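You operate a simulated robot arm through the tools that you are given. There is no shell and no other tool.

You are at the controls of a simulated two-armed robot. One attempt, no reset.

Task
Move the suction to the duct on the card and bring the pointer into the green.
Fine: open that gate and tighten its screw, shut the other two, start the fan and set the fan dial.

Only the result counts: the job must be done as asked and must still hold three seconds after the hand-in. Knocking over, shifting, dropping, spilling or breaking anything else fails it.

Robot
Two 7-joint arms with fingered hands on one trunk that stands fixed in place. Base frame: the origin is at the foot of the trunk, x ahead of it, y to its left, z up. Units: m, degrees, N and s.
The left shoulder is at [0.083, 0.128, 1.181], the right one opposite. Payload 5 kg a hand.
Tool frame (each hand has its own): the origin (TCP) lies between the finger pads and is the grasp point; the fingertips stand 0.037 m ahead of it; z points along the fingers, y is the line along which they close. Largest opening 0.124 m; the body of the gripper starts 0.043 m behind the TCP. The gripper is a hand of 3 fingers: y runs from the thumb to the fingers, the wrist lies at [-0.021, -0.116, -0.203] in the tool frame, and closing takes about 1.5 s.
Orientation is that of the tool frame in the base frame, as a unit quaternion [w, x, y, z]. With the fingers straight down and the wrist toward the robot, the tool's x, y and z point along [0, 1, 0], [1, 0, 0] and [0, 0, -1] of the base frame.

Tools
- The arms move only by the tool servo_tool. It takes "left_steps", "right_steps" or both (then of equal length, played together; a hand with none holds still); each is a list of rows, each a list of 6 numbers: the shift along the base's x, y, z in m, then the turn, a rotation vector about the base's x, y, z in degrees. In form: [[tx, ty, tz, wx, wy, wz], ...]. A call has 1 to 20 rows; each row shifts and turns the commanded pose from where the row before left it. "left_hand" and "right_hand" are, for a hand that has rows, the closure, from 0 (fully open) to 1 (shut), set as the call begins (left out, the last holds). Rows are played at 5 a second. More than 0.05 m and 8.6 degrees between two rows, or a gripper value outside its range, and nothing of the call is played. Where a pose cannot be reached the arm comes as near as it can. A force on the tool above 40 N (or 10 N above the force at the start of the call, whichever is more), or a blocked arm, ends the call early, and 0.2 s more pass. The fingers move at their own pace (about 0.045 m/s each) and stop on an object; they squeeze with about 22 N. The grip force told is the motor's: it shows also when the fingers shut on nothing. Time passes only in rows, and 0.2 s behind the last, so rows that do not move let the fingers close. It gives the time, the measured TCP pose, the force on the tool (base axes), the opening and the grip force at its end, in the units of the frame above (readings bear some noise), with the torque about the TCP (base axes, N m) and any sound that the robot's microphone picked up.
- Cameras (640 x 400 px; columns grow to the right, rows downward): "scene" is now at [0.2429, 0.0094, 1.4018]; the picture's right is [0.12, -0.99, 0.00], its down [-0.01, -0.00, -1.00] and it looks along [0.99, 0.12, -0.01] (base axes); focal length 287 px, centre (320, 200). "left" rides on the left gripper at [-0.072, -0.104, -0.154] in its tool frame; the picture's right is [-0.83, -0.26, 0.49], its down [0.51, -0.72, 0.47] and it looks along [0.23, 0.64, 0.73] (tool axes); focal length 243 px, centre (320, 200). "right" rides on the right gripper at [0.072, -0.104, -0.154] in its tool frame; the picture's right is [-0.83, 0.26, -0.49], its down [-0.51, -0.72, 0.47] and it looks along [-0.23, 0.64, 0.73] (tool axes); focal length 243 px, centre (320, 200). There is no depth. A picture from a camera that has moved, and an enlarged one, comes with that camera's place and axes in the base frame and with its lens.
- camera(camera): a new picture of that camera. No time passes.
- slide_trunk(by): slides the trunk up (or, below 0, down) by that many m; the arms and the scene camera ride with it, the base frame stays. It gives what a move gives, with no picture.
- finger_targets(index, middle, thumb_bend, thumb_turn, hand): sets how far each is bent, from 0 (flat) to 100 (curled in); at 30 the hand is open as for a grip, at 70 the pads meet at the TCP. One left out holds its place. A second passes; each finger stops where it meets its share of the squeeze, and holds until it gets a number again. A gripper value or a shape takes the hand back. It gives what a move gives, with no picture; readings hold the bend of each and the force on the fingers (four entries, about 0 where the hand has none), thumb and palm. thumb_turn goes from beside the hand (0) to across from the fingers (100), as for a grip.
- set_grasp(shape, hand): the hand has 3 fingers and takes this shape, open, in about a second: jaw (thumb against the fingers, like two jaws); tri (thumb and two fingers); tip (a fingertip pinch); poke (one finger out to press); point (the index stretched); flat (the hand flat); cup (the hand cupped); fist (a fist). The gripper value then closes the fingers along that shape, each until it touches; the sizes above hold for jaw. It gives what a move gives, with no picture.
- pan_tilt(pan, tilt): turns the head with the scene camera to pan (to the left, within 80 degrees either way) and tilt (down, from -29 to 69), counted from straight ahead of the robot. It gives what a move gives.
- zoom(camera, box): a new picture of the part [left, top, right, bottom] of that camera's present view, enlarged. No time passes.
- job_done(): hands the job in; it is judged then, once.

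Nothing tells you positions but the pictures and the camera data. Unless the task says otherwise, let go and move clear before handing in.

The tools are called after "Call:" as a command line: name --argument value ..., lists and objects as JSON in quotes. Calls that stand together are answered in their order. servo_tool: Moves the arms, as the interface text tells. Its arguments: {"type":"object","properties":{"left_steps":{"type":"array"},"left_hand":{"type":"number"},"right_steps":{"type":"array"},"right_hand":{"type":"number"}},"required":[]} The other tools are called the same way: slide_trunk (by) slides the trunk up or down; set_grasp (shape, hand) gives the hand a shape; finger_targets (index, middle, thumb_bend, thumb_turn, hand) moves the fingers one by one; pan_tilt (pan, tilt) turns the head that bears the scene camera; camera (camera) takes a picture; zoom (camera, box) takes an enlarged picture of a part of a camera's view; job_done () hands the job in.

At the start:

```text
t: 0.0
left_eef_pos: [0.6425, 0.362, 1.4167]
left_tool_rot: [0.0, 0.707, 0.708, 0.001]
left_wrist_force: [-0.4, 0.0, 0.2]
left_wrist_torque: [-0.01, 0.0, 0.02]
left_opening: 0.1236
left_grip_force: 0.1
left_shape: jaw
left_bend: [30.0, 30.0, 30.0, 98.0]
left_finger forces: [0.1, 0.0, 0.1, 0.0, 0.0, 0.0]
right_eef_pos: [0.567, -0.1988, 1.4317]
right_tool_rot: [0.0, 0.707, 0.707, 0.001]
right_wrist_force: [-0.7, -0.6, 0.2]
right_wrist_torque: [0.03, 0.02, -0.03]
right_opening: 0.1238
right_grip_force: 0.0
right_shape: jaw
right_bend: [30.0, 30.0, 30.0, 98.0]
right_finger forces: [0.0, 0.0, 0.1, 0.0, 0.0, 0.0]
trunk travel left (down, up): [-0.375, 0.188]
head pan, tilt: [7.2, 0.7]
```

scene: 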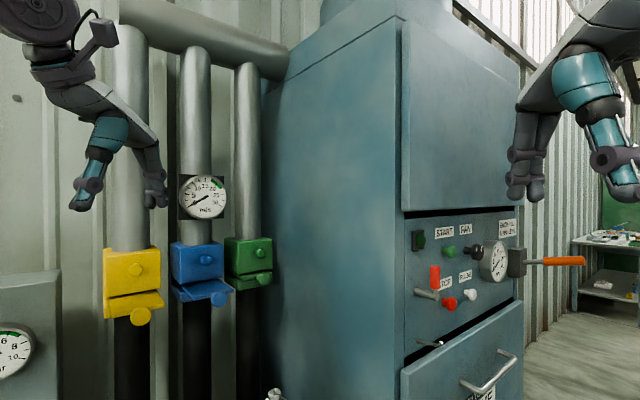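
right: 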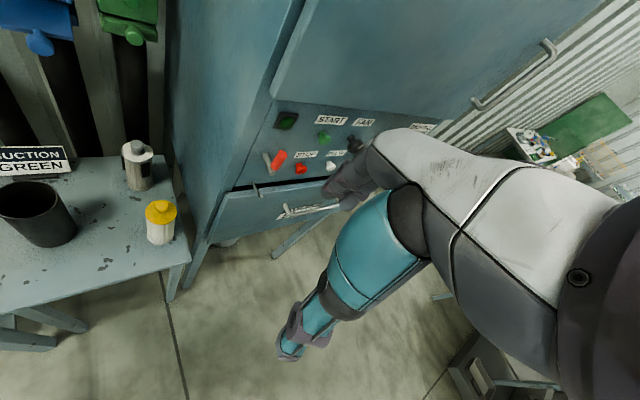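
left: 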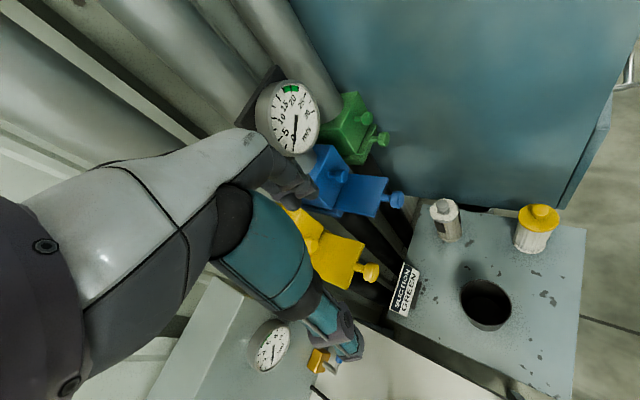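

I see three pipes with yellow, blue and green gates, a gauge in m/s, and a machine with a panel (START, FAN, STOP, ...). A card reads "SUCTION GREEN", so I'll look closer at everything before moving.

Call:
zoom --camera "scene" --box '[80, 160, 300, 340]'

Call:
zoom --camera "scene" --box '[390, 200, 600, 340]'

Call:
zoom --camera "left" --box '[240, 70, 480, 320]'

Call:
zoom --camera "right" --box '[0, 80, 240, 260]'

```text
2.22 times, centred on (190, 250) of scene
camera zoom: at [0.2429, 0.0094, 1.4018], right [0.12, -0.99, 0.0], down [-0.01, 0.0, -1.0], along [0.99, 0.12, -0.01], focal length 637 px, centre (609, 89)
```

zoom: 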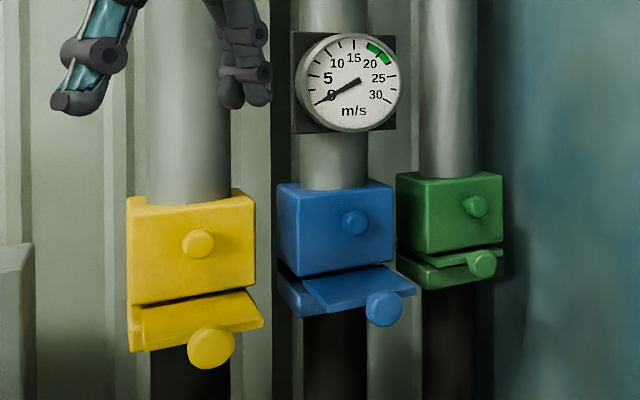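

```text
2.86 times, centred on (495, 270) of scene
camera zoom: at [0.2429, 0.0094, 1.4018], right [0.12, -0.99, 0.0], down [-0.01, 0.0, -1.0], along [0.99, 0.12, -0.01], focal length 819 px, centre (-180, 0)
```

zoom: 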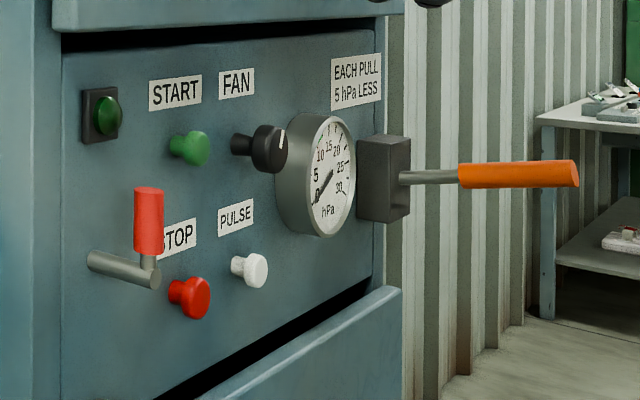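

```text
1.60 times, centred on (360, 195) of left
camera zoom: at [0.5392, 0.2909, 1.5706], right [-0.26, -0.83, -0.49], down [-0.72, 0.51, -0.47], along [0.64, 0.23, -0.73], focal length 388 px, centre (256, 208)
```

zoom: 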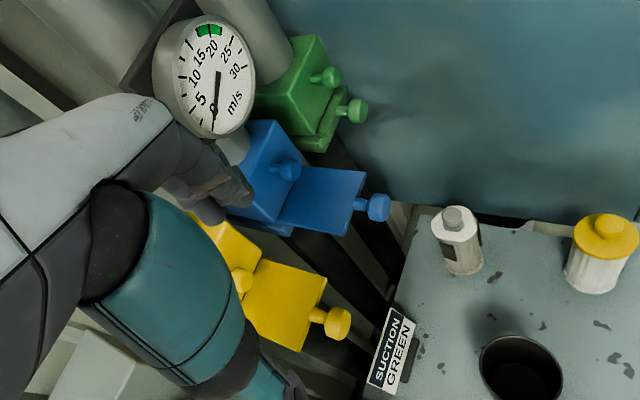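

```text
2.22 times, centred on (120, 170) of right
camera zoom: at [0.4631, -0.128, 1.5855], right [0.26, -0.83, 0.49], down [-0.72, -0.51, -0.47], along [0.64, -0.23, -0.73], focal length 539 px, centre (764, 267)
```

zoom: 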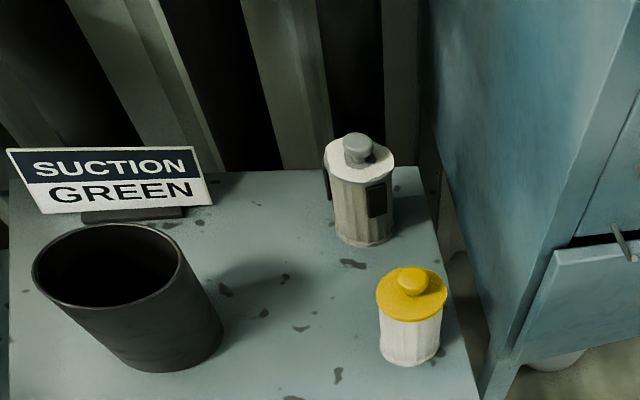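

The card says GREEN. The green gate's slide seems pushed in while blue's and yellow's are pulled out; I'll look around some more with the head.

Call:
pan_tilt --pan 30 --tilt 20

Call:
camera --camera "scene"

Call:
pan_tilt --pan -15 --tilt 20

Call:
camera --camera "scene"

```text
t: 0.9
left_eef_pos: [0.6425, 0.3627, 1.4181]
left_tool_rot: [-0.001, 0.707, 0.707, 0.001]
left_wrist_force: [-0.4, 0.2, 0.6]
left_wrist_torque: [-0.03, -0.02, -0.01]
left_opening: 0.1238
left_grip_force: 0.1
left_shape: jaw
left_bend: [30.0, 30.0, 30.0, 98.0]
left_finger forces: [0.0, 0.0, 0.0, 0.1, 0.0, 0.0]
right_eef_pos: [0.5676, -0.2003, 1.4319]
right_tool_rot: [0.0, 0.707, 0.707, 0.001]
right_wrist_force: [0.1, -0.2, 0.9]
right_wrist_torque: [0.01, 0.01, 0.01]
right_opening: 0.1238
right_grip_force: 0.0
right_shape: jaw
right_bend: [30.0, 30.0, 30.0, 98.0]
right_finger forces: [0.0, 0.0, 0.0, 0.1, 0.0, 0.1]
trunk travel left (down, up): [-0.375, 0.188]
head pan, tilt: [30.0, 20.0]
```

```text
taken
camera scene: at [0.2339, 0.0446, 1.3707], right [0.5, -0.87, 0.0], down [-0.3, -0.17, -0.94], along [0.81, 0.47, -0.34], focal length 287 px, centre (320, 200)
```

scene: 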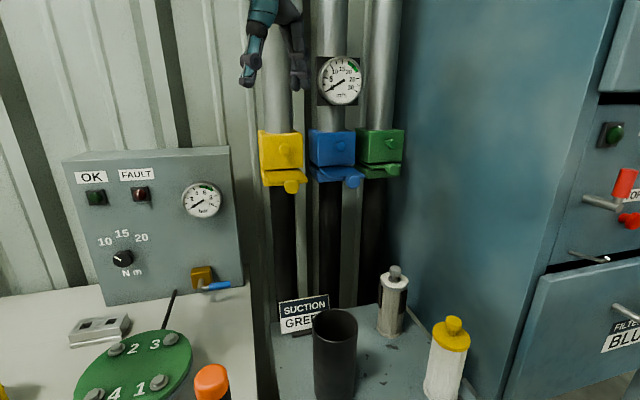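

```text
t: 2.0
left_eef_pos: [0.6435, 0.3611, 1.4173]
left_tool_rot: [0.0, 0.707, 0.707, 0.0]
left_wrist_force: [0.1, -0.2, -0.5]
left_wrist_torque: [0.03, 0.04, -0.01]
left_opening: 0.1235
left_grip_force: 0.0
left_shape: jaw
left_bend: [30.0, 30.0, 30.0, 98.0]
left_finger forces: [0.1, 0.0, 0.1, 0.0, 0.0, 0.0]
right_eef_pos: [0.5676, -0.2002, 1.4317]
right_tool_rot: [0.001, 0.707, 0.707, 0.0]
right_wrist_force: [-0.6, 0.1, 0.9]
right_wrist_torque: [0.0, 0.01, -0.04]
right_opening: 0.1238
right_grip_force: 0.1
right_shape: jaw
right_bend: [30.0, 30.0, 30.0, 98.0]
right_finger forces: [0.1, 0.0, 0.0, 0.0, 0.0, 0.1]
trunk travel left (down, up): [-0.375, 0.188]
head pan, tilt: [-15.0, 20.0]
```

```text
taken
camera scene: at [0.2432, -0.0259, 1.3706], right [-0.26, -0.97, 0.0], down [-0.33, 0.09, -0.94], along [0.91, -0.24, -0.34], focal length 287 px, centre (320, 200)
```

scene: 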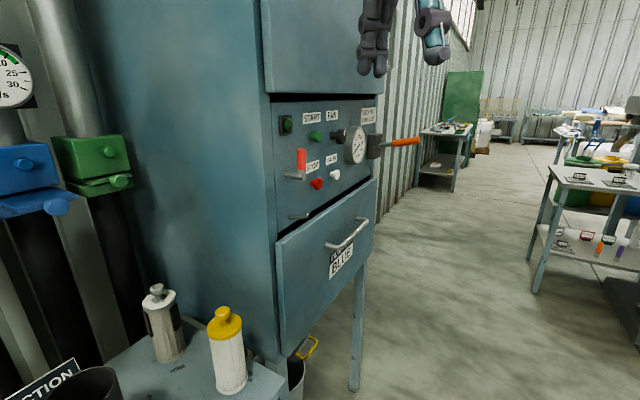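

I see distractor stations (torque test panel, filter drawer). I'll zoom in on the gates and the fan panel to measure them.

Call:
zoom --camera "scene" --box '[260, 90, 420, 190]'

Call:
pan_tilt --pan 30 --tilt 10

Call:
zoom --camera "scene" --box '[240, 100, 432, 220]'

```text
4.00 times, centred on (340, 140) of scene
camera zoom: at [0.2432, -0.0259, 1.3706], right [-0.26, -0.97, 0.0], down [-0.33, 0.09, -0.94], along [0.91, -0.24, -0.34], focal length 1146 px, centre (240, 440)
```

zoom: 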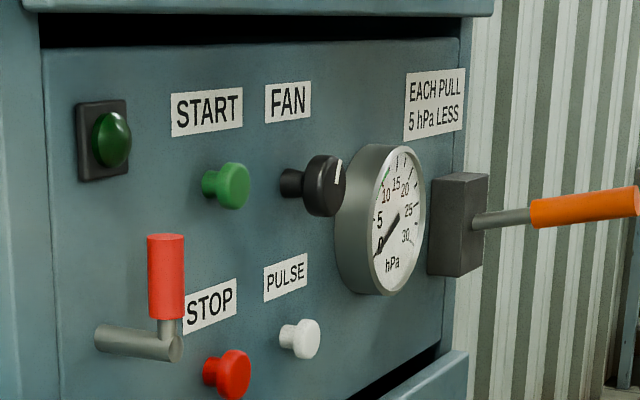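

```text
t: 3.1
left_eef_pos: [0.6439, 0.3625, 1.4172]
left_tool_rot: [0.001, 0.707, 0.707, 0.0]
left_wrist_force: [0.2, 0.4, 0.5]
left_wrist_torque: [0.0, 0.03, 0.0]
left_opening: 0.1239
left_grip_force: 0.0
left_shape: jaw
left_bend: [30.0, 30.0, 30.0, 98.0]
left_finger forces: [0.1, 0.0, 0.0, 0.0, 0.1, 0.0]
right_eef_pos: [0.5672, -0.1997, 1.4318]
right_tool_rot: [0.001, 0.707, 0.707, 0.001]
right_wrist_force: [-0.5, -0.4, -1.2]
right_wrist_torque: [-0.01, -0.01, 0.0]
right_opening: 0.1235
right_grip_force: 0.1
right_shape: jaw
right_bend: [30.0, 30.0, 30.0, 98.0]
right_finger forces: [0.0, 0.1, 0.0, 0.0, 0.0, 0.0]
trunk travel left (down, up): [-0.375, 0.188]
head pan, tilt: [30.0, 10.0]
```

```text
3.33 times, centred on (336, 160) of scene
camera zoom: at [0.2338, 0.0445, 1.3869], right [0.5, -0.87, 0.0], down [-0.15, -0.09, -0.98], along [0.85, 0.49, -0.17], focal length 955 px, centre (267, 333)
```

zoom: 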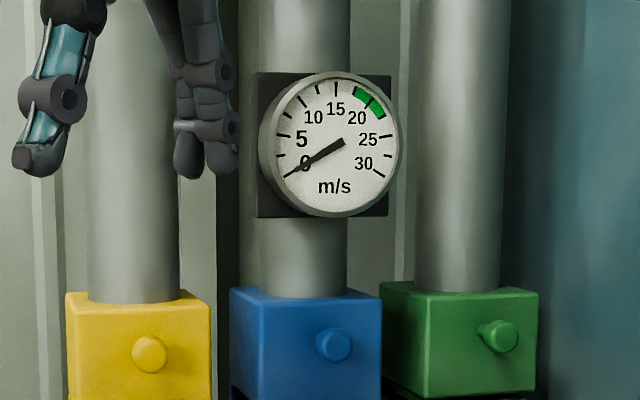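

The head is at pan 30, tilt 10. I'll take the gates from here, then raise the trunk and take them again so the vertical parallax gives me depth.

Call:
zoom --camera "scene" --box '[240, 160, 432, 280]'

Call:
slide_trunk --by 0.15

Call:
camera --camera "scene"

Call:
zoom --camera "scene" --box '[240, 220, 432, 340]'

Call:
camera --camera "left"

Call:
camera --camera "right"

```text
3.33 times, centred on (336, 220) of scene
camera zoom: at [0.2338, 0.0445, 1.3869], right [0.5, -0.87, 0.0], down [-0.15, -0.09, -0.98], along [0.85, 0.49, -0.17], focal length 955 px, centre (267, 133)
```

zoom: 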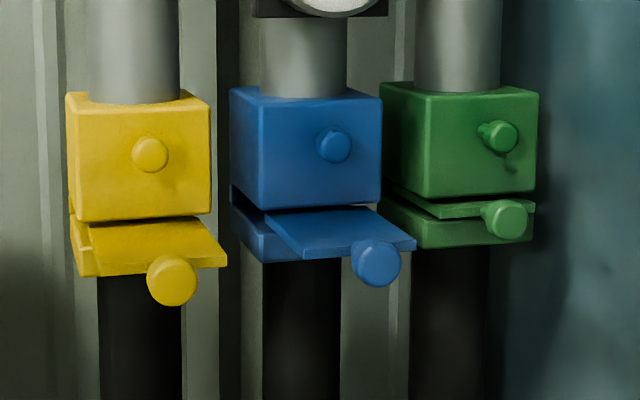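

```text
t: 4.9
left_eef_pos: [0.6456, 0.362, 1.5647]
left_tool_rot: [-0.001, 0.707, 0.707, 0.0]
left_wrist_force: [0.2, 0.3, -0.2]
left_wrist_torque: [0.04, 0.02, -0.03]
left_opening: 0.1238
left_grip_force: 0.1
left_shape: jaw
left_bend: [30.0, 30.0, 30.0, 98.0]
left_finger forces: [0.0, 0.1, 0.0, 0.1, 0.0, 0.0]
right_eef_pos: [0.569, -0.2, 1.5814]
right_tool_rot: [-0.001, 0.707, 0.707, -0.001]
right_wrist_force: [-1.2, -0.4, -0.4]
right_wrist_torque: [0.0, 0.01, -0.02]
right_opening: 0.1238
right_grip_force: 0.0
right_shape: jaw
right_bend: [30.0, 30.0, 30.0, 98.0]
right_finger forces: [0.0, 0.0, 0.1, 0.1, 0.1, 0.0]
trunk travel left (down, up): [-0.525, 0.038]
head pan, tilt: [30.0, 10.0]
```

```text
taken
camera scene: at [0.1581, 0.0447, 1.5627], right [0.5, -0.87, 0.0], down [-0.15, -0.09, -0.98], along [0.85, 0.49, -0.17], focal length 287 px, centre (320, 200)
```

scene: 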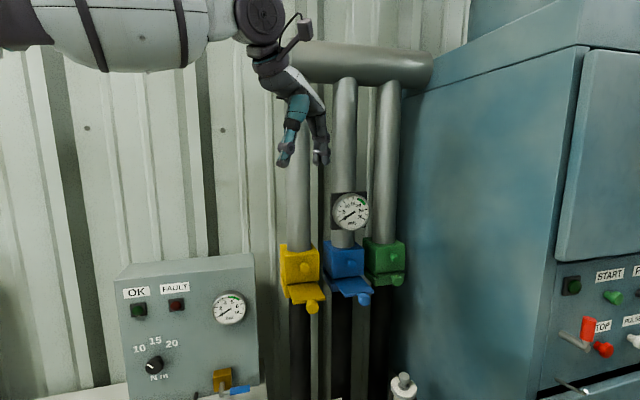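

```text
3.33 times, centred on (336, 280) of scene
camera zoom: at [0.1581, 0.0447, 1.5627], right [0.5, -0.87, 0.0], down [-0.15, -0.09, -0.98], along [0.85, 0.49, -0.17], focal length 955 px, centre (267, -67)
```

zoom: 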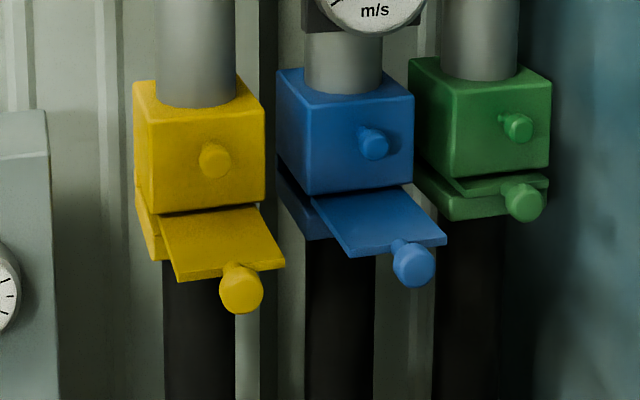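

```text
taken
camera left: at [0.5416, 0.2909, 1.7186], right [-0.26, -0.83, -0.49], down [-0.72, 0.51, -0.47], along [0.64, 0.23, -0.73], focal length 243 px, centre (320, 200)
```

left: 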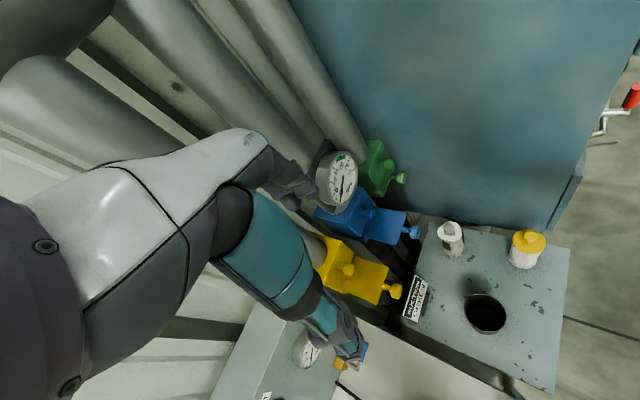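

```text
taken
camera right: at [0.4656, -0.128, 1.734], right [0.26, -0.83, 0.49], down [-0.72, -0.51, -0.47], along [0.64, -0.23, -0.73], focal length 243 px, centre (320, 200)
```

right: 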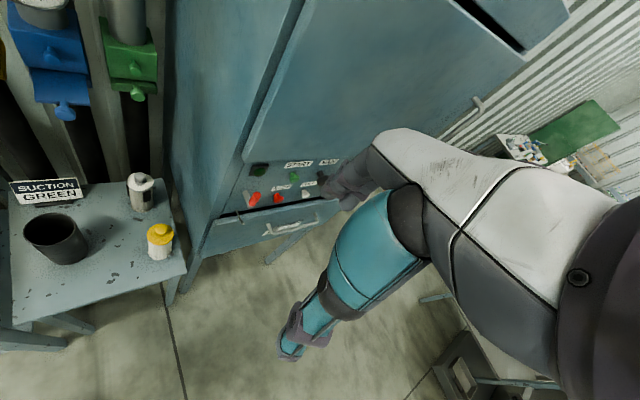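

The gates sit on a wall at 45°: green screw ≈(0.93,0.24,1.26), green knob ≈(0.92,0.235,1.20), blue knob ≈(0.78,0.28,1.20), yellow knob ≈(0.69,0.37,1.20). Next I'll measure the fan panel with the same parallax trick.

Call:
pan_tilt --pan -15 --tilt 10

Call:
zoom --camera "scene" --box '[240, 200, 432, 320]'

Call:
slide_trunk --by -0.15

Call:
zoom --camera "scene" --box '[240, 150, 432, 270]'

```text
t: 6.0
left_eef_pos: [0.6426, 0.3617, 1.5689]
left_tool_rot: [0.0, 0.707, 0.708, -0.001]
left_wrist_force: [-0.4, 0.0, 0.0]
left_wrist_torque: [0.01, -0.01, 0.0]
left_opening: 0.1237
left_grip_force: 0.0
left_shape: jaw
left_bend: [30.0, 30.0, 30.0, 98.0]
left_finger forces: [0.1, 0.0, 0.1, 0.0, 0.0, 0.1]
right_eef_pos: [0.5653, -0.1992, 1.5837]
right_tool_rot: [0.0, 0.707, 0.707, 0.0]
right_wrist_force: [0.0, 0.2, 0.6]
right_wrist_torque: [0.01, -0.05, 0.02]
right_opening: 0.1239
right_grip_force: 0.0
right_shape: jaw
right_bend: [30.0, 30.0, 30.0, 98.0]
right_finger forces: [0.1, 0.0, 0.1, 0.0, 0.1, 0.1]
trunk travel left (down, up): [-0.525, 0.038]
head pan, tilt: [-15.0, 10.0]
```

```text
3.33 times, centred on (336, 260) of scene
camera zoom: at [0.1652, -0.0259, 1.5633], right [-0.26, -0.97, 0.0], down [-0.17, 0.04, -0.98], along [0.95, -0.25, -0.17], focal length 955 px, centre (267, 0)
```

zoom: 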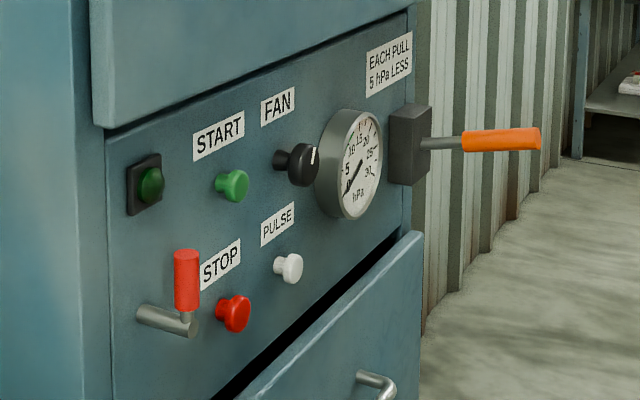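

```text
t: 7.7
left_eef_pos: [0.6427, 0.3616, 1.4166]
left_tool_rot: [-0.001, 0.707, 0.707, 0.0]
left_wrist_force: [0.0, -0.7, -0.3]
left_wrist_torque: [0.0, -0.01, 0.0]
left_opening: 0.1236
left_grip_force: 0.1
left_shape: jaw
left_bend: [30.0, 30.0, 30.0, 98.0]
left_finger forces: [0.0, 0.0, 0.1, 0.0, 0.0, 0.0]
right_eef_pos: [0.566, -0.1997, 1.4323]
right_tool_rot: [0.001, 0.708, 0.706, 0.001]
right_wrist_force: [-0.3, -1.1, -0.7]
right_wrist_torque: [-0.01, 0.01, 0.02]
right_opening: 0.1237
right_grip_force: 0.0
right_shape: jaw
right_bend: [30.0, 30.0, 30.0, 98.0]
right_finger forces: [0.0, 0.0, 0.0, 0.0, 0.1, 0.0]
trunk travel left (down, up): [-0.375, 0.188]
head pan, tilt: [-15.0, 10.0]
```

```text
3.33 times, centred on (336, 210) of scene
camera zoom: at [0.2429, -0.0261, 1.387], right [-0.26, -0.97, 0.0], down [-0.17, 0.04, -0.98], along [0.95, -0.25, -0.17], focal length 955 px, centre (267, 167)
```

zoom: 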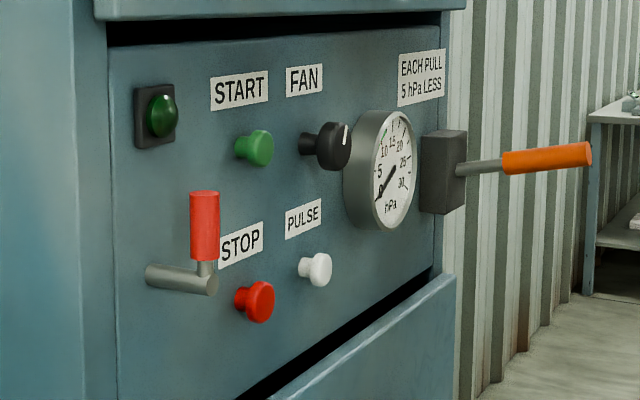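

Everything is at 45°: inward direction (0.707,0.707,0); blue and yellow stand about 65 mm out. I'll turn the left hand to point forward (fingers horizontal, thumb below) clear of the wall and then yaw it toward the gates.

Call:
servo_tool --left_steps '[[-0.005, -0.007, -0.0097, 0, -7.5, 0], [-0.005, -0.007, -0.0097, 0, -7.5, 0], [-0.005, -0.007, -0.0097, 0, -7.5, 0], [-0.005, -0.007, -0.0097, 0, -7.5, 0], [-0.005, -0.007, -0.0097, 0, -7.5, 0], [-0.005, -0.007, -0.0097, 0, -7.5, 0], [-0.005, -0.007, -0.0097, 0, -7.5, 0], [-0.005, -0.007, -0.0097, 0, -7.5, 0], [-0.005, -0.007, -0.0097, 0, -7.5, 0], [-0.005, -0.007, -0.0097, 0, -7.5, 0], [-0.005, -0.007, -0.0097, 0, -7.5, 0], [-0.005, -0.007, -0.0097, 0, -7.5, 0], [0, 0, 0, 0, 0, 7.5], [0, 0, 0, 0, 0, 7.5], [0, 0, 0, 0, 0, 7.5], [0, 0, 0, 0, 0, 7.5], [0, 0, 0, 0, 0, 7.5], [0, 0, 0, 0, 0, 7.5]]' --left_hand 1

Call:
pan_tilt --pan 30 --tilt 10

Call:
camera --camera "scene"

Call:
camera --camera "left"

```text
t: 11.7
left_eef_pos: [0.5838, 0.2962, 1.4462]
left_tool_rot: [0.346, 0.19, 0.614, 0.683]
left_wrist_force: [0.4, -0.1, -0.1]
left_wrist_torque: [0.05, -0.01, 0.01]
left_opening: 0.0001
left_grip_force: 22.0
left_shape: jaw
left_bend: [70.0, 70.0, 56.0, 100.0]
left_finger forces: [0.0, 0.0, 0.0, 0.1, 0.0, 0.1]
left hand out of reach, approached as far as the arm can: row 8, 9, 10, 11, 13
right_eef_pos: [0.5684, -0.1985, 1.4308]
right_tool_rot: [0.0, 0.708, 0.707, -0.001]
right_wrist_force: [-1.3, 0.0, -0.2]
right_wrist_torque: [-0.01, 0.03, 0.0]
right_opening: 0.1235
right_grip_force: 0.0
right_shape: jaw
right_bend: [30.0, 30.0, 30.0, 98.0]
right_finger forces: [0.1, 0.0, 0.0, 0.0, 0.0, 0.0]
trunk travel left (down, up): [-0.375, 0.188]
head pan, tilt: [-15.0, 10.0]
stopped in row 18 (left hand): the arm was blocked; the commanded pose is now the measured one
```

```text
t: 12.8
left_eef_pos: [0.5836, 0.2959, 1.446]
left_tool_rot: [0.346, 0.189, 0.614, 0.684]
left_wrist_force: [0.0, 0.0, 0.1]
left_wrist_torque: [0.0, 0.01, -0.02]
left_opening: 0.0
left_grip_force: 22.0
left_shape: jaw
left_bend: [70.0, 70.0, 56.0, 100.0]
left_finger forces: [0.0, 0.0, 0.0, 0.0, 0.0, 0.0]
right_eef_pos: [0.5674, -0.1999, 1.43]
right_tool_rot: [0.0, 0.708, 0.706, -0.001]
right_wrist_force: [0.4, 0.0, -0.1]
right_wrist_torque: [0.0, 0.04, 0.03]
right_opening: 0.1238
right_grip_force: 0.0
right_shape: jaw
right_bend: [30.0, 30.0, 30.0, 98.0]
right_finger forces: [0.0, 0.0, 0.0, 0.0, 0.0, 0.0]
trunk travel left (down, up): [-0.375, 0.188]
head pan, tilt: [30.0, 10.0]
```

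```text
taken
camera scene: at [0.2341, 0.0447, 1.3869], right [0.5, -0.87, 0.0], down [-0.15, -0.09, -0.98], along [0.85, 0.49, -0.17], focal length 287 px, centre (320, 200)
```

scene: 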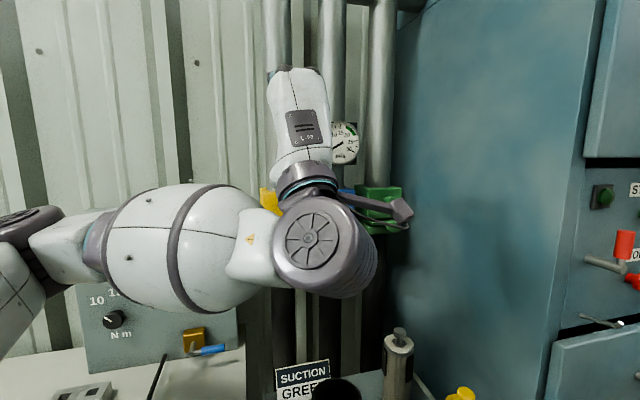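

```text
taken
camera left: at [0.5535, 0.1374, 1.3298], right [0.97, -0.24, -0.03], down [0.15, 0.7, -0.7], along [0.19, 0.68, 0.71], focal length 243 px, centre (320, 200)
```

left: 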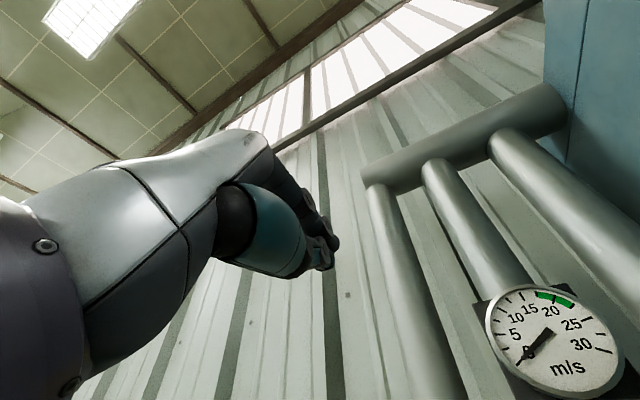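

The left hand points nearly as wanted (pitched 10° up) but the arm hit a limit before going down. I'll move it forward and down toward a pre-push spot in front of the yellow knob.

Call:
servo_tool --left_steps '[[0.0033, 0.0007, -0.0248, 0, 0, 0], [0.0033, 0.0007, -0.0248, 0, 0, 0], [0.0033, 0.0007, -0.0248, 0, 0, 0], [0.0033, 0.0007, -0.0248, 0, 0, 0], [0.0033, 0.0007, -0.0248, 0, 0, 0], [0.0033, 0.0007, -0.0248, 0, 0, 0], [0.0033, 0.0007, -0.0248, 0, 0, 0], [0.0033, 0.0007, -0.0248, 0, 0, 0], [0.0033, 0.0007, -0.0248, 0, 0, 0], [0.0033, 0.0007, -0.0248, 0, 0, 0]]'

Call:
camera --camera "scene"

Call:
camera --camera "left"

```text
t: 15.1
left_eef_pos: [0.6555, 0.3472, 1.2576]
left_tool_rot: [0.346, 0.191, 0.613, 0.684]
left_wrist_force: [0.0, 0.9, 0.2]
left_wrist_torque: [0.06, -0.01, 0.03]
left_opening: 0.0001
left_grip_force: 22.3
left_shape: jaw
left_bend: [70.0, 70.0, 56.0, 100.0]
left_finger forces: [0.0, 0.0, 0.0, 0.0, 0.0, 0.0]
left hand out of reach, approached as far as the arm can: row 5, 6, 7, 8, 9, 10
right_eef_pos: [0.568, -0.1992, 1.431]
right_tool_rot: [0.0, 0.707, 0.707, 0.0]
right_wrist_force: [1.2, -0.1, 0.3]
right_wrist_torque: [-0.04, 0.02, -0.01]
right_opening: 0.1238
right_grip_force: 0.2
right_shape: jaw
right_bend: [30.0, 30.0, 30.0, 98.0]
right_finger forces: [0.0, 0.0, 0.0, 0.1, 0.0, 0.1]
trunk travel left (down, up): [-0.375, 0.188]
head pan, tilt: [30.0, 10.0]
```

```text
taken
camera scene: at [0.2342, 0.045, 1.3868], right [0.5, -0.87, 0.0], down [-0.15, -0.09, -0.98], along [0.85, 0.49, -0.17], focal length 287 px, centre (320, 200)
```

scene: 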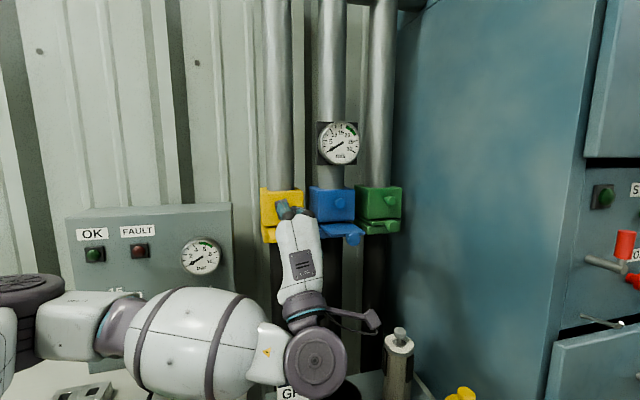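

```text
taken
camera left: at [0.6253, 0.1904, 1.141], right [0.97, -0.24, -0.03], down [0.15, 0.7, -0.7], along [0.19, 0.67, 0.71], focal length 243 px, centre (320, 200)
```

left: 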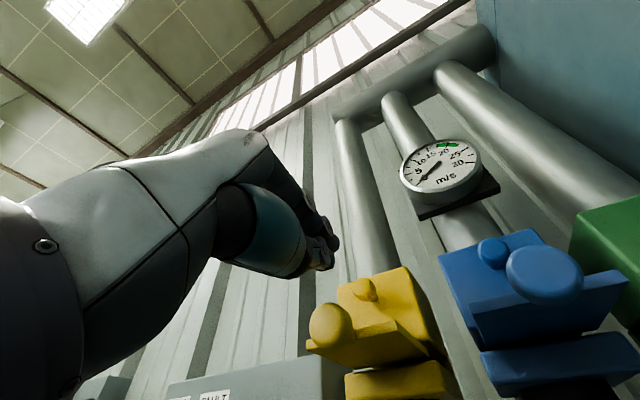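

The low pose is too folded for the arm. I'll back off slightly and raise the trunk so the shoulder is higher and farther, then come down again.

Call:
servo_tool --left_steps '[[-0.005, -0.005, 0.02, 0, 0, 0], [-0.005, -0.005, 0.02, 0, 0, 0]]'

Call:
slide_trunk --by 0.18

Call:
servo_tool --left_steps '[[0, 0, -0.025, 0, 0, 0], [0, 0, -0.025, 0, 0, 0], [0, 0, -0.025, 0, 0, 0], [0, 0, -0.025, 0, 0, 0], [0, 0, -0.025, 0, 0, 0], [0, 0, -0.025, 0, 0, 0]]'

Call:
camera --camera "scene"

```text
t: 15.7
left_eef_pos: [0.645, 0.3358, 1.2991]
left_tool_rot: [0.347, 0.19, 0.613, 0.684]
left_wrist_force: [0.7, 0.1, 0.7]
left_wrist_torque: [0.01, 0.02, -0.02]
left_opening: 0.0002
left_grip_force: 21.8
left_shape: jaw
left_bend: [70.0, 70.0, 56.0, 100.0]
left_finger forces: [0.0, 0.0, 0.0, 0.0, 0.0, 0.0]
right_eef_pos: [0.5668, -0.2004, 1.4329]
right_tool_rot: [-0.001, 0.708, 0.707, 0.001]
right_wrist_force: [0.0, 0.1, 0.2]
right_wrist_torque: [0.02, 0.01, 0.01]
right_opening: 0.1236
right_grip_force: 0.0
right_shape: jaw
right_bend: [30.0, 30.0, 30.0, 98.0]
right_finger forces: [0.0, 0.0, 0.0, 0.0, 0.0, 0.1]
trunk travel left (down, up): [-0.375, 0.188]
head pan, tilt: [30.0, 10.0]
```

```text
t: 17.6
left_eef_pos: [0.5431, 0.3371, 1.6343]
left_tool_rot: [0.424, 0.1, 0.562, 0.704]
left_wrist_force: [0.4, 0.0, -0.6]
left_wrist_torque: [-0.01, 0.0, 0.02]
left_opening: 0.0
left_grip_force: 22.4
left_shape: jaw
left_bend: [70.0, 70.0, 56.0, 100.0]
left_finger forces: [0.1, 0.0, 0.0, 0.0, 0.0, 0.1]
right_eef_pos: [0.5685, -0.2018, 1.6088]
right_tool_rot: [-0.002, 0.708, 0.707, -0.001]
right_wrist_force: [0.4, 0.2, 0.5]
right_wrist_torque: [0.01, -0.02, 0.01]
right_opening: 0.1236
right_grip_force: 0.1
right_shape: jaw
right_bend: [30.0, 30.0, 30.0, 98.0]
right_finger forces: [0.0, 0.0, 0.0, 0.1, 0.0, 0.0]
trunk travel left (down, up): [-0.555, 0.008]
head pan, tilt: [30.0, 10.0]
```

```text
t: 19.1
left_eef_pos: [0.5583, 0.4084, 1.5648]
left_tool_rot: [0.424, 0.104, 0.56, 0.704]
left_wrist_force: [-0.1, 0.4, -0.1]
left_wrist_torque: [-0.02, -0.01, 0.01]
left_opening: 0.0
left_grip_force: 22.1
left_shape: jaw
left_bend: [70.0, 70.0, 56.0, 100.0]
left_finger forces: [0.0, 0.1, 0.0, 0.1, 0.0, 0.0]
left hand out of reach, approached as far as the arm can: row 1, 2, 3, 4, 5, 6
right_eef_pos: [0.5677, -0.1989, 1.6113]
right_tool_rot: [0.0, 0.708, 0.706, 0.0]
right_wrist_force: [0.2, 0.4, 0.2]
right_wrist_torque: [-0.02, 0.0, 0.01]
right_opening: 0.1238
right_grip_force: 0.0
right_shape: jaw
right_bend: [30.0, 30.0, 30.0, 98.0]
right_finger forces: [0.0, 0.1, 0.1, 0.1, 0.0, 0.1]
trunk travel left (down, up): [-0.555, 0.008]
head pan, tilt: [30.0, 10.0]
```

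```text
taken
camera scene: at [0.1206, 0.0451, 1.5974], right [0.5, -0.87, 0.0], down [-0.15, -0.09, -0.98], along [0.85, 0.49, -0.17], focal length 287 px, centre (320, 200)
```

scene: 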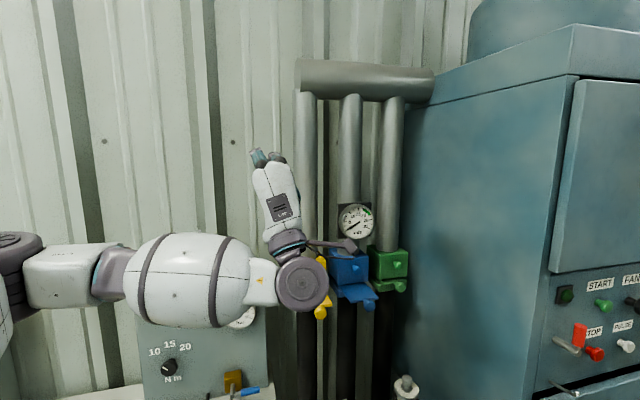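

The arm is stuck in a poor wrist configuration with the thumb-below pose. I'll try rolling the hand so the fingers close sideways (thumb left, wrist to the left), which should suit a forearm coming straight from the shoulder.

Call:
servo_tool --left_steps '[[0, 0, 0, 4.97, 5.6, 2.81], [0, 0, 0, 4.97, 5.6, 2.81], [0, 0, 0, 4.97, 5.6, 2.81], [0, 0, 0, 4.97, 5.6, 2.81], [0, 0, 0, 4.97, 5.6, 2.81], [0, 0, 0, 4.97, 5.6, 2.81], [0, 0, 0, 4.97, 5.6, 2.81], [0, 0, 0, 4.97, 5.6, 2.81], [0, 0, 0, 4.97, 5.6, 2.81], [0, 0, 0, 4.97, 5.6, 2.81], [0, 0, 0, 4.97, 5.6, 2.81]]'

Call:
camera --camera "scene"

```text
t: 21.4
left_eef_pos: [0.559, 0.4088, 1.5677]
left_tool_rot: [-0.183, 0.46, 0.33, 0.804]
left_wrist_force: [0.1, -0.3, 0.2]
left_wrist_torque: [-0.01, 0.01, -0.04]
left_opening: 0.0
left_grip_force: 22.1
left_shape: jaw
left_bend: [70.0, 70.0, 56.0, 100.0]
left_finger forces: [0.0, 0.0, 0.0, 0.0, 0.1, 0.0]
right_eef_pos: [0.567, -0.1998, 1.6115]
right_tool_rot: [0.0, 0.708, 0.707, 0.0]
right_wrist_force: [-1.0, 0.0, -0.4]
right_wrist_torque: [0.03, 0.01, 0.01]
right_opening: 0.1236
right_grip_force: 0.1
right_shape: jaw
right_bend: [30.0, 30.0, 30.0, 98.0]
right_finger forces: [0.0, 0.0, 0.1, 0.0, 0.0, 0.0]
trunk travel left (down, up): [-0.555, 0.008]
head pan, tilt: [30.0, 10.0]
```

```text
taken
camera scene: at [0.1195, 0.0444, 1.5976], right [0.5, -0.87, 0.0], down [-0.15, -0.09, -0.98], along [0.85, 0.49, -0.17], focal length 287 px, centre (320, 200)
```

scene: 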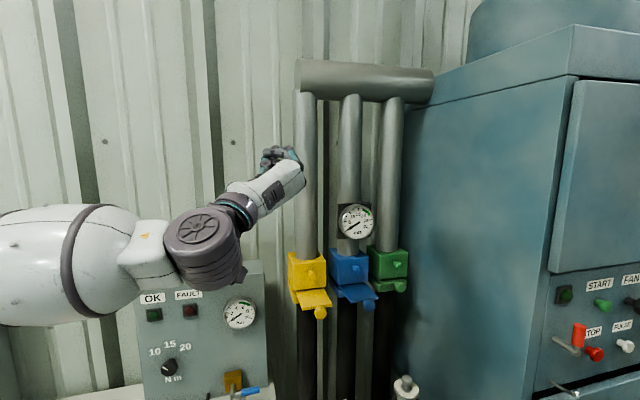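

That roll worked without reach limits. Now lower the trunk back and level the hand, then look.

Call:
slide_trunk --by -0.18

Call:
servo_tool --left_steps '[[0, 0, 0, 0, 7.7, 0], [0, 0, 0, 0, 7.7, 0], [0, 0, 0, 0, 7.7, 0], [0, 0, 0, 0, 7.6, 0]]'

Call:
camera --camera "scene"

Call:
camera --camera "left"

```text
t: 23.4
left_eef_pos: [0.635, 0.4086, 1.2405]
left_tool_rot: [-0.222, 0.558, 0.305, 0.739]
left_wrist_force: [0.0, 0.2, 0.2]
left_wrist_torque: [0.02, 0.03, -0.01]
left_opening: 0.0002
left_grip_force: 21.9
left_shape: jaw
left_bend: [70.0, 70.0, 56.0, 100.0]
left_finger forces: [0.0, 0.0, 0.0, 0.0, 0.1, 0.0]
right_eef_pos: [0.5659, -0.1993, 1.4316]
right_tool_rot: [-0.001, 0.708, 0.706, -0.001]
right_wrist_force: [0.0, 0.0, -0.1]
right_wrist_torque: [0.02, 0.01, 0.0]
right_opening: 0.1235
right_grip_force: 0.0
right_shape: jaw
right_bend: [30.0, 30.0, 30.0, 98.0]
right_finger forces: [0.1, 0.0, 0.0, 0.0, 0.0, 0.0]
trunk travel left (down, up): [-0.375, 0.188]
head pan, tilt: [30.0, 10.0]
```

```text
t: 24.4
left_eef_pos: [0.634, 0.4088, 1.2398]
left_tool_rot: [-0.296, 0.735, 0.235, 0.563]
left_wrist_force: [-0.2, -0.6, -0.5]
left_wrist_torque: [-0.03, 0.01, 0.02]
left_opening: 0.0
left_grip_force: 22.0
left_shape: jaw
left_bend: [70.0, 70.0, 56.0, 100.0]
left_finger forces: [0.1, 0.1, 0.0, 0.0, 0.1, 0.1]
right_eef_pos: [0.567, -0.2009, 1.4322]
right_tool_rot: [-0.001, 0.708, 0.707, 0.0]
right_wrist_force: [-0.3, -0.1, 0.0]
right_wrist_torque: [0.01, -0.02, -0.05]
right_opening: 0.1238
right_grip_force: 0.1
right_shape: jaw
right_bend: [30.0, 30.0, 30.0, 98.0]
right_finger forces: [0.0, 0.0, 0.1, 0.1, 0.0, 0.0]
trunk travel left (down, up): [-0.375, 0.188]
head pan, tilt: [30.0, 10.0]
```

```text
taken
camera scene: at [0.2335, 0.0435, 1.387], right [0.5, -0.87, 0.0], down [-0.15, -0.09, -0.98], along [0.85, 0.49, -0.17], focal length 287 px, centre (320, 200)
```

scene: 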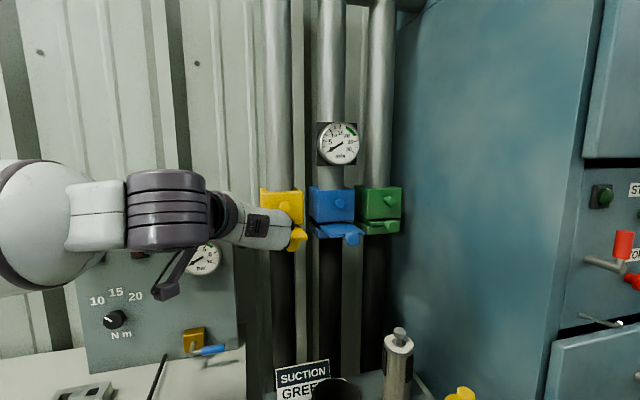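

```text
taken
camera left: at [0.4394, 0.3757, 1.2162], right [-0.05, 0.52, -0.85], down [-0.04, 0.85, 0.52], along [1.0, 0.06, -0.02], focal length 243 px, centre (320, 200)
```

left: 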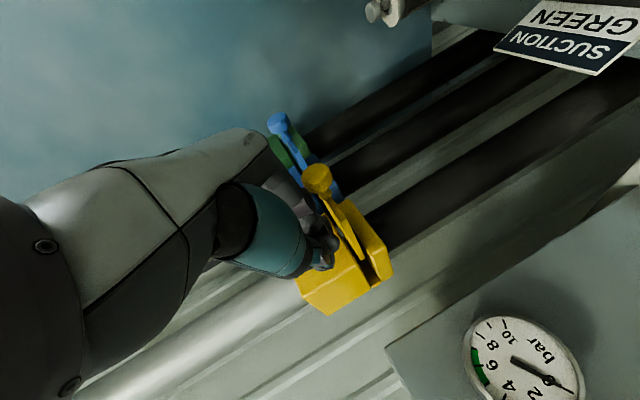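

The hand is now near level beside the yellow gate at about (0.634,0.409,1.24). I'll back off, level it, and line up in front of the yellow slide knob.

Call:
servo_tool --left_steps '[[-0.025, -0.025, 0, 0, 0, 0], [-0.03, -0.03, 0, 0, 0, 0], [0, 0, 0, 0, -7.5, 0], [0, 0, 0, 0, -7.5, 0], [0.022, -0.022, -0.02, 0, 0, 0], [0.022, -0.022, -0.022, 0, 0, 0], [0, 0, 0, 0, 0, 0]]'

Call:
camera --camera "scene"

Call:
camera --camera "left"

```text
t: 26.1
left_eef_pos: [0.6752, 0.3257, 1.2233]
left_tool_rot: [-0.261, 0.653, 0.273, 0.656]
left_wrist_force: [-0.7, 0.5, 0.3]
left_wrist_torque: [-0.03, 0.05, -0.04]
left_opening: 0.0
left_grip_force: 21.6
left_shape: jaw
left_bend: [70.0, 70.0, 56.0, 100.0]
left_finger forces: [0.0, 0.1, 0.1, 0.0, 0.0, 0.1]
left hand out of reach, approached as far as the arm can: row 2, 3, 4
right_eef_pos: [0.5654, -0.1983, 1.4335]
right_tool_rot: [0.0, 0.708, 0.707, 0.0]
right_wrist_force: [-0.2, 0.4, -0.5]
right_wrist_torque: [0.0, -0.01, -0.03]
right_opening: 0.1239
right_grip_force: 0.1
right_shape: jaw
right_bend: [30.0, 30.0, 30.0, 98.0]
right_finger forces: [0.0, 0.0, 0.1, 0.0, 0.0, 0.0]
trunk travel left (down, up): [-0.375, 0.188]
head pan, tilt: [30.0, 10.0]
```

```text
taken
camera scene: at [0.2321, 0.0461, 1.3872], right [0.5, -0.87, 0.0], down [-0.15, -0.09, -0.98], along [0.85, 0.49, -0.17], focal length 287 px, centre (320, 200)
```

scene: 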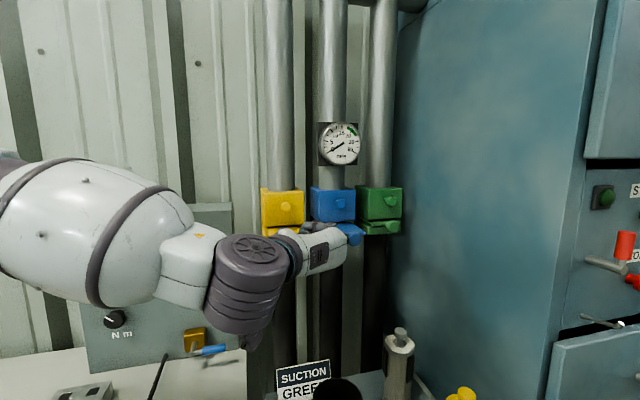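

```text
taken
camera left: at [0.4935, 0.2936, 1.1497], right [0.18, 0.52, -0.84], down [-0.17, 0.85, 0.49], along [0.97, 0.06, 0.24], focal length 243 px, centre (320, 200)
```

left: 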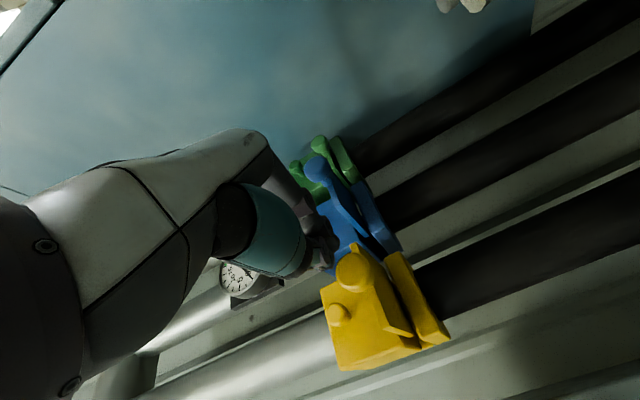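

The hand is level and pointing square at the wall, but the arm can't fold further back. A fist is shorter, so I'll try that shape and look at it.

Call:
set_grasp --hand "left" --shape "fist"

Call:
camera --camera "left"

Call:
zoom --camera "scene" --box '[224, 170, 416, 290]'

```text
t: 26.9
left_eef_pos: [0.6773, 0.3244, 1.2236]
left_tool_rot: [-0.263, 0.655, 0.273, 0.654]
left_wrist_force: [-0.5, 0.1, -0.3]
left_wrist_torque: [-0.01, -0.01, 0.0]
left_opening: 0.0001
left_grip_force: 0.2
left_shape: fist
left_bend: [100.0, 100.0, 84.0, 84.0]
left_finger forces: [0.1, 0.0, 0.0, 0.0, 0.0, 0.1]
right_eef_pos: [0.5681, -0.2002, 1.4315]
right_tool_rot: [0.001, 0.708, 0.706, 0.0]
right_wrist_force: [0.6, -0.4, -0.4]
right_wrist_torque: [0.02, -0.01, 0.02]
right_opening: 0.1236
right_grip_force: 0.1
right_shape: jaw
right_bend: [30.0, 30.0, 30.0, 98.0]
right_finger forces: [0.1, 0.0, 0.0, 0.0, 0.0, 0.0]
trunk travel left (down, up): [-0.375, 0.188]
head pan, tilt: [30.0, 10.0]
```

```text
taken
camera left: at [0.4952, 0.2924, 1.1492], right [0.17, 0.52, -0.84], down [-0.17, 0.85, 0.5], along [0.97, 0.06, 0.24], focal length 243 px, centre (320, 200)
```

left: 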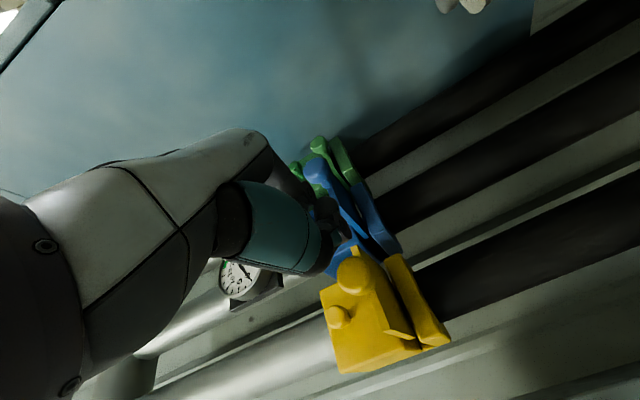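

```text
3.33 times, centred on (320, 230) of scene
camera zoom: at [0.2344, 0.0444, 1.3868], right [0.5, -0.87, 0.0], down [-0.15, -0.09, -0.98], along [0.85, 0.49, -0.17], focal length 955 px, centre (320, 100)
```

zoom: 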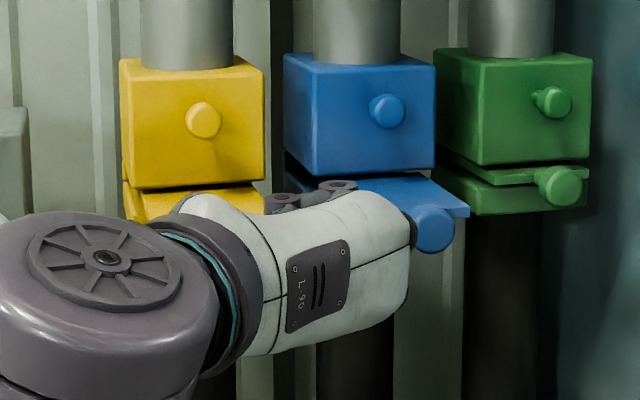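

The fist works but this arm folds awkwardly near the yellow gate; the right arm reaches the gates more naturally (its line to them is close to 45°). I'll lift the left hand up and away to the left, then prepare the right hand.

Call:
servo_tool --left_steps '[[0, 0, 0.03, 0, 0, 0], [0, 0, 0.03, 0, 0, 0], [0, 0, 0.03, 0, 0, 0], [0, 0, 0.03, 0, 0, 0], [0, 0, 0.03, 0, 0, 0], [0, 0, 0.03, 0, 0, 0], [-0.02, 0.03, 0.02, 0, 0, 0], [-0.02, 0.03, 0.02, 0, 0, 0], [-0.02, 0.03, 0.02, 0, 0, 0], [-0.02, 0.03, 0.02, 0, 0, 0], [-0.02, 0.03, 0.02, 0, 0, 0]]'

Call:
camera --camera "scene"

```text
t: 29.4
left_eef_pos: [0.5776, 0.4766, 1.5012]
left_tool_rot: [-0.261, 0.654, 0.271, 0.656]
left_wrist_force: [-0.6, 1.0, 0.5]
left_wrist_torque: [0.01, 0.01, 0.0]
left_opening: 0.0001
left_grip_force: 0.1
left_shape: fist
left_bend: [100.0, 100.0, 84.0, 84.0]
left_finger forces: [0.1, 0.0, 0.0, 0.0, 0.0, 0.1]
right_eef_pos: [0.5659, -0.1983, 1.4332]
right_tool_rot: [0.001, 0.708, 0.707, 0.0]
right_wrist_force: [-0.2, 0.9, 0.9]
right_wrist_torque: [0.0, 0.01, 0.01]
right_opening: 0.1234
right_grip_force: 0.0
right_shape: jaw
right_bend: [30.0, 30.0, 30.0, 98.0]
right_finger forces: [0.0, 0.0, 0.0, 0.0, 0.0, 0.0]
trunk travel left (down, up): [-0.375, 0.188]
head pan, tilt: [30.0, 10.0]
```

```text
taken
camera scene: at [0.2327, 0.0458, 1.3871], right [0.5, -0.87, 0.0], down [-0.15, -0.09, -0.98], along [0.85, 0.49, -0.17], focal length 287 px, centre (320, 200)
```

scene: 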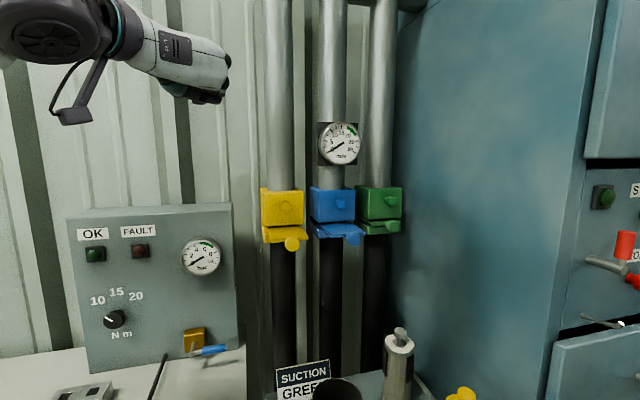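

The left hand is clear at upper left. Now turn the right hand forward (fingers horizontal, thumb below), yaw it 45° left and bring it in front of the gates.

Call:
servo_tool --right_steps '[[0, 0.015, -0.008, 0, -7.5, 0], [0, 0.015, -0.008, 0, -7.5, 0], [0, 0.015, -0.008, 0, -7.5, 0], [0, 0.015, -0.008, 0, -7.5, 0], [0, 0.015, -0.008, 0, -7.5, 0], [0, 0.015, -0.008, 0, -7.5, 0], [0, 0.015, -0.008, 0, -7.5, 0], [0, 0.015, -0.008, 0, -7.5, 0], [0, 0.015, -0.008, 0, -7.5, 0], [0, 0.015, -0.008, 0, -7.5, 0], [0, 0.015, -0.008, 0, -7.5, 0], [0, 0.015, -0.008, 0, -7.5, 0], [0, 0.015, 0, 0, 0, 7.5], [0, 0.015, 0, 0, 0, 7.5], [0, 0.015, 0, 0, 0, 7.5], [0, 0.015, 0, 0, 0, 7.5], [0, 0.015, 0, 0, 0, 7.5], [0, 0.015, 0, 0, 0, 7.5]]' --right_hand 1

Call:
camera --camera "scene"

Call:
camera --camera "right"

```text
t: 33.4
left_eef_pos: [0.5857, 0.4726, 1.498]
left_tool_rot: [-0.263, 0.656, 0.271, 0.654]
left_wrist_force: [1.1, 0.3, -0.2]
left_wrist_torque: [0.03, -0.02, 0.07]
left_opening: 0.0003
left_grip_force: 0.1
left_shape: fist
left_bend: [100.0, 100.0, 84.0, 84.0]
left_finger forces: [0.1, 0.0, 0.0, 0.0, 0.0, 0.0]
right_eef_pos: [0.5201, 0.0775, 1.4571]
right_tool_rot: [0.3, 0.323, 0.723, 0.532]
right_wrist_force: [1.3, -0.3, -1.4]
right_wrist_torque: [0.05, -0.04, 0.1]
right_opening: 0.0001
right_grip_force: 21.4
right_shape: jaw
right_bend: [70.0, 70.0, 56.0, 100.0]
right_finger forces: [0.1, 0.0, 0.0, 0.1, 0.0, 0.0]
right hand out of reach, approached as far as the arm can: row 8, 9, 10, 11, 12, 13, 14, 15, 16, 17
trunk travel left (down, up): [-0.375, 0.188]
head pan, tilt: [30.0, 10.0]
stopped in row 18 (right hand): the arm was blocked; the commanded pose is now the measured one
```

```text
taken
camera scene: at [0.2411, 0.0416, 1.3858], right [0.5, -0.87, 0.0], down [-0.16, -0.08, -0.98], along [0.85, 0.49, -0.18], focal length 287 px, centre (320, 200)
```

scene: 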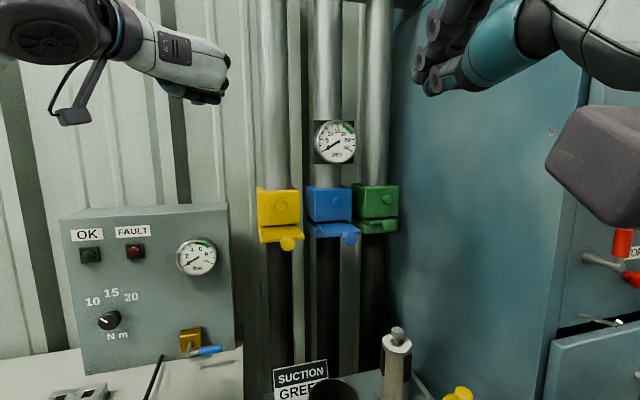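

```text
taken
camera right: at [0.3409, 0.0218, 1.3894], right [0.16, -0.88, 0.45], down [0.57, -0.29, -0.77], along [0.81, 0.38, 0.45], focal length 243 px, centre (320, 200)
```

right: 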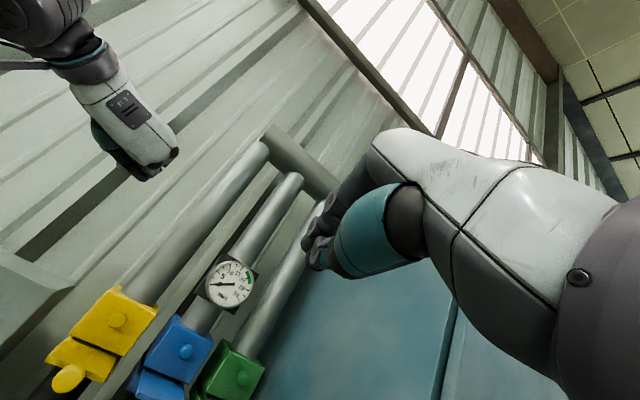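

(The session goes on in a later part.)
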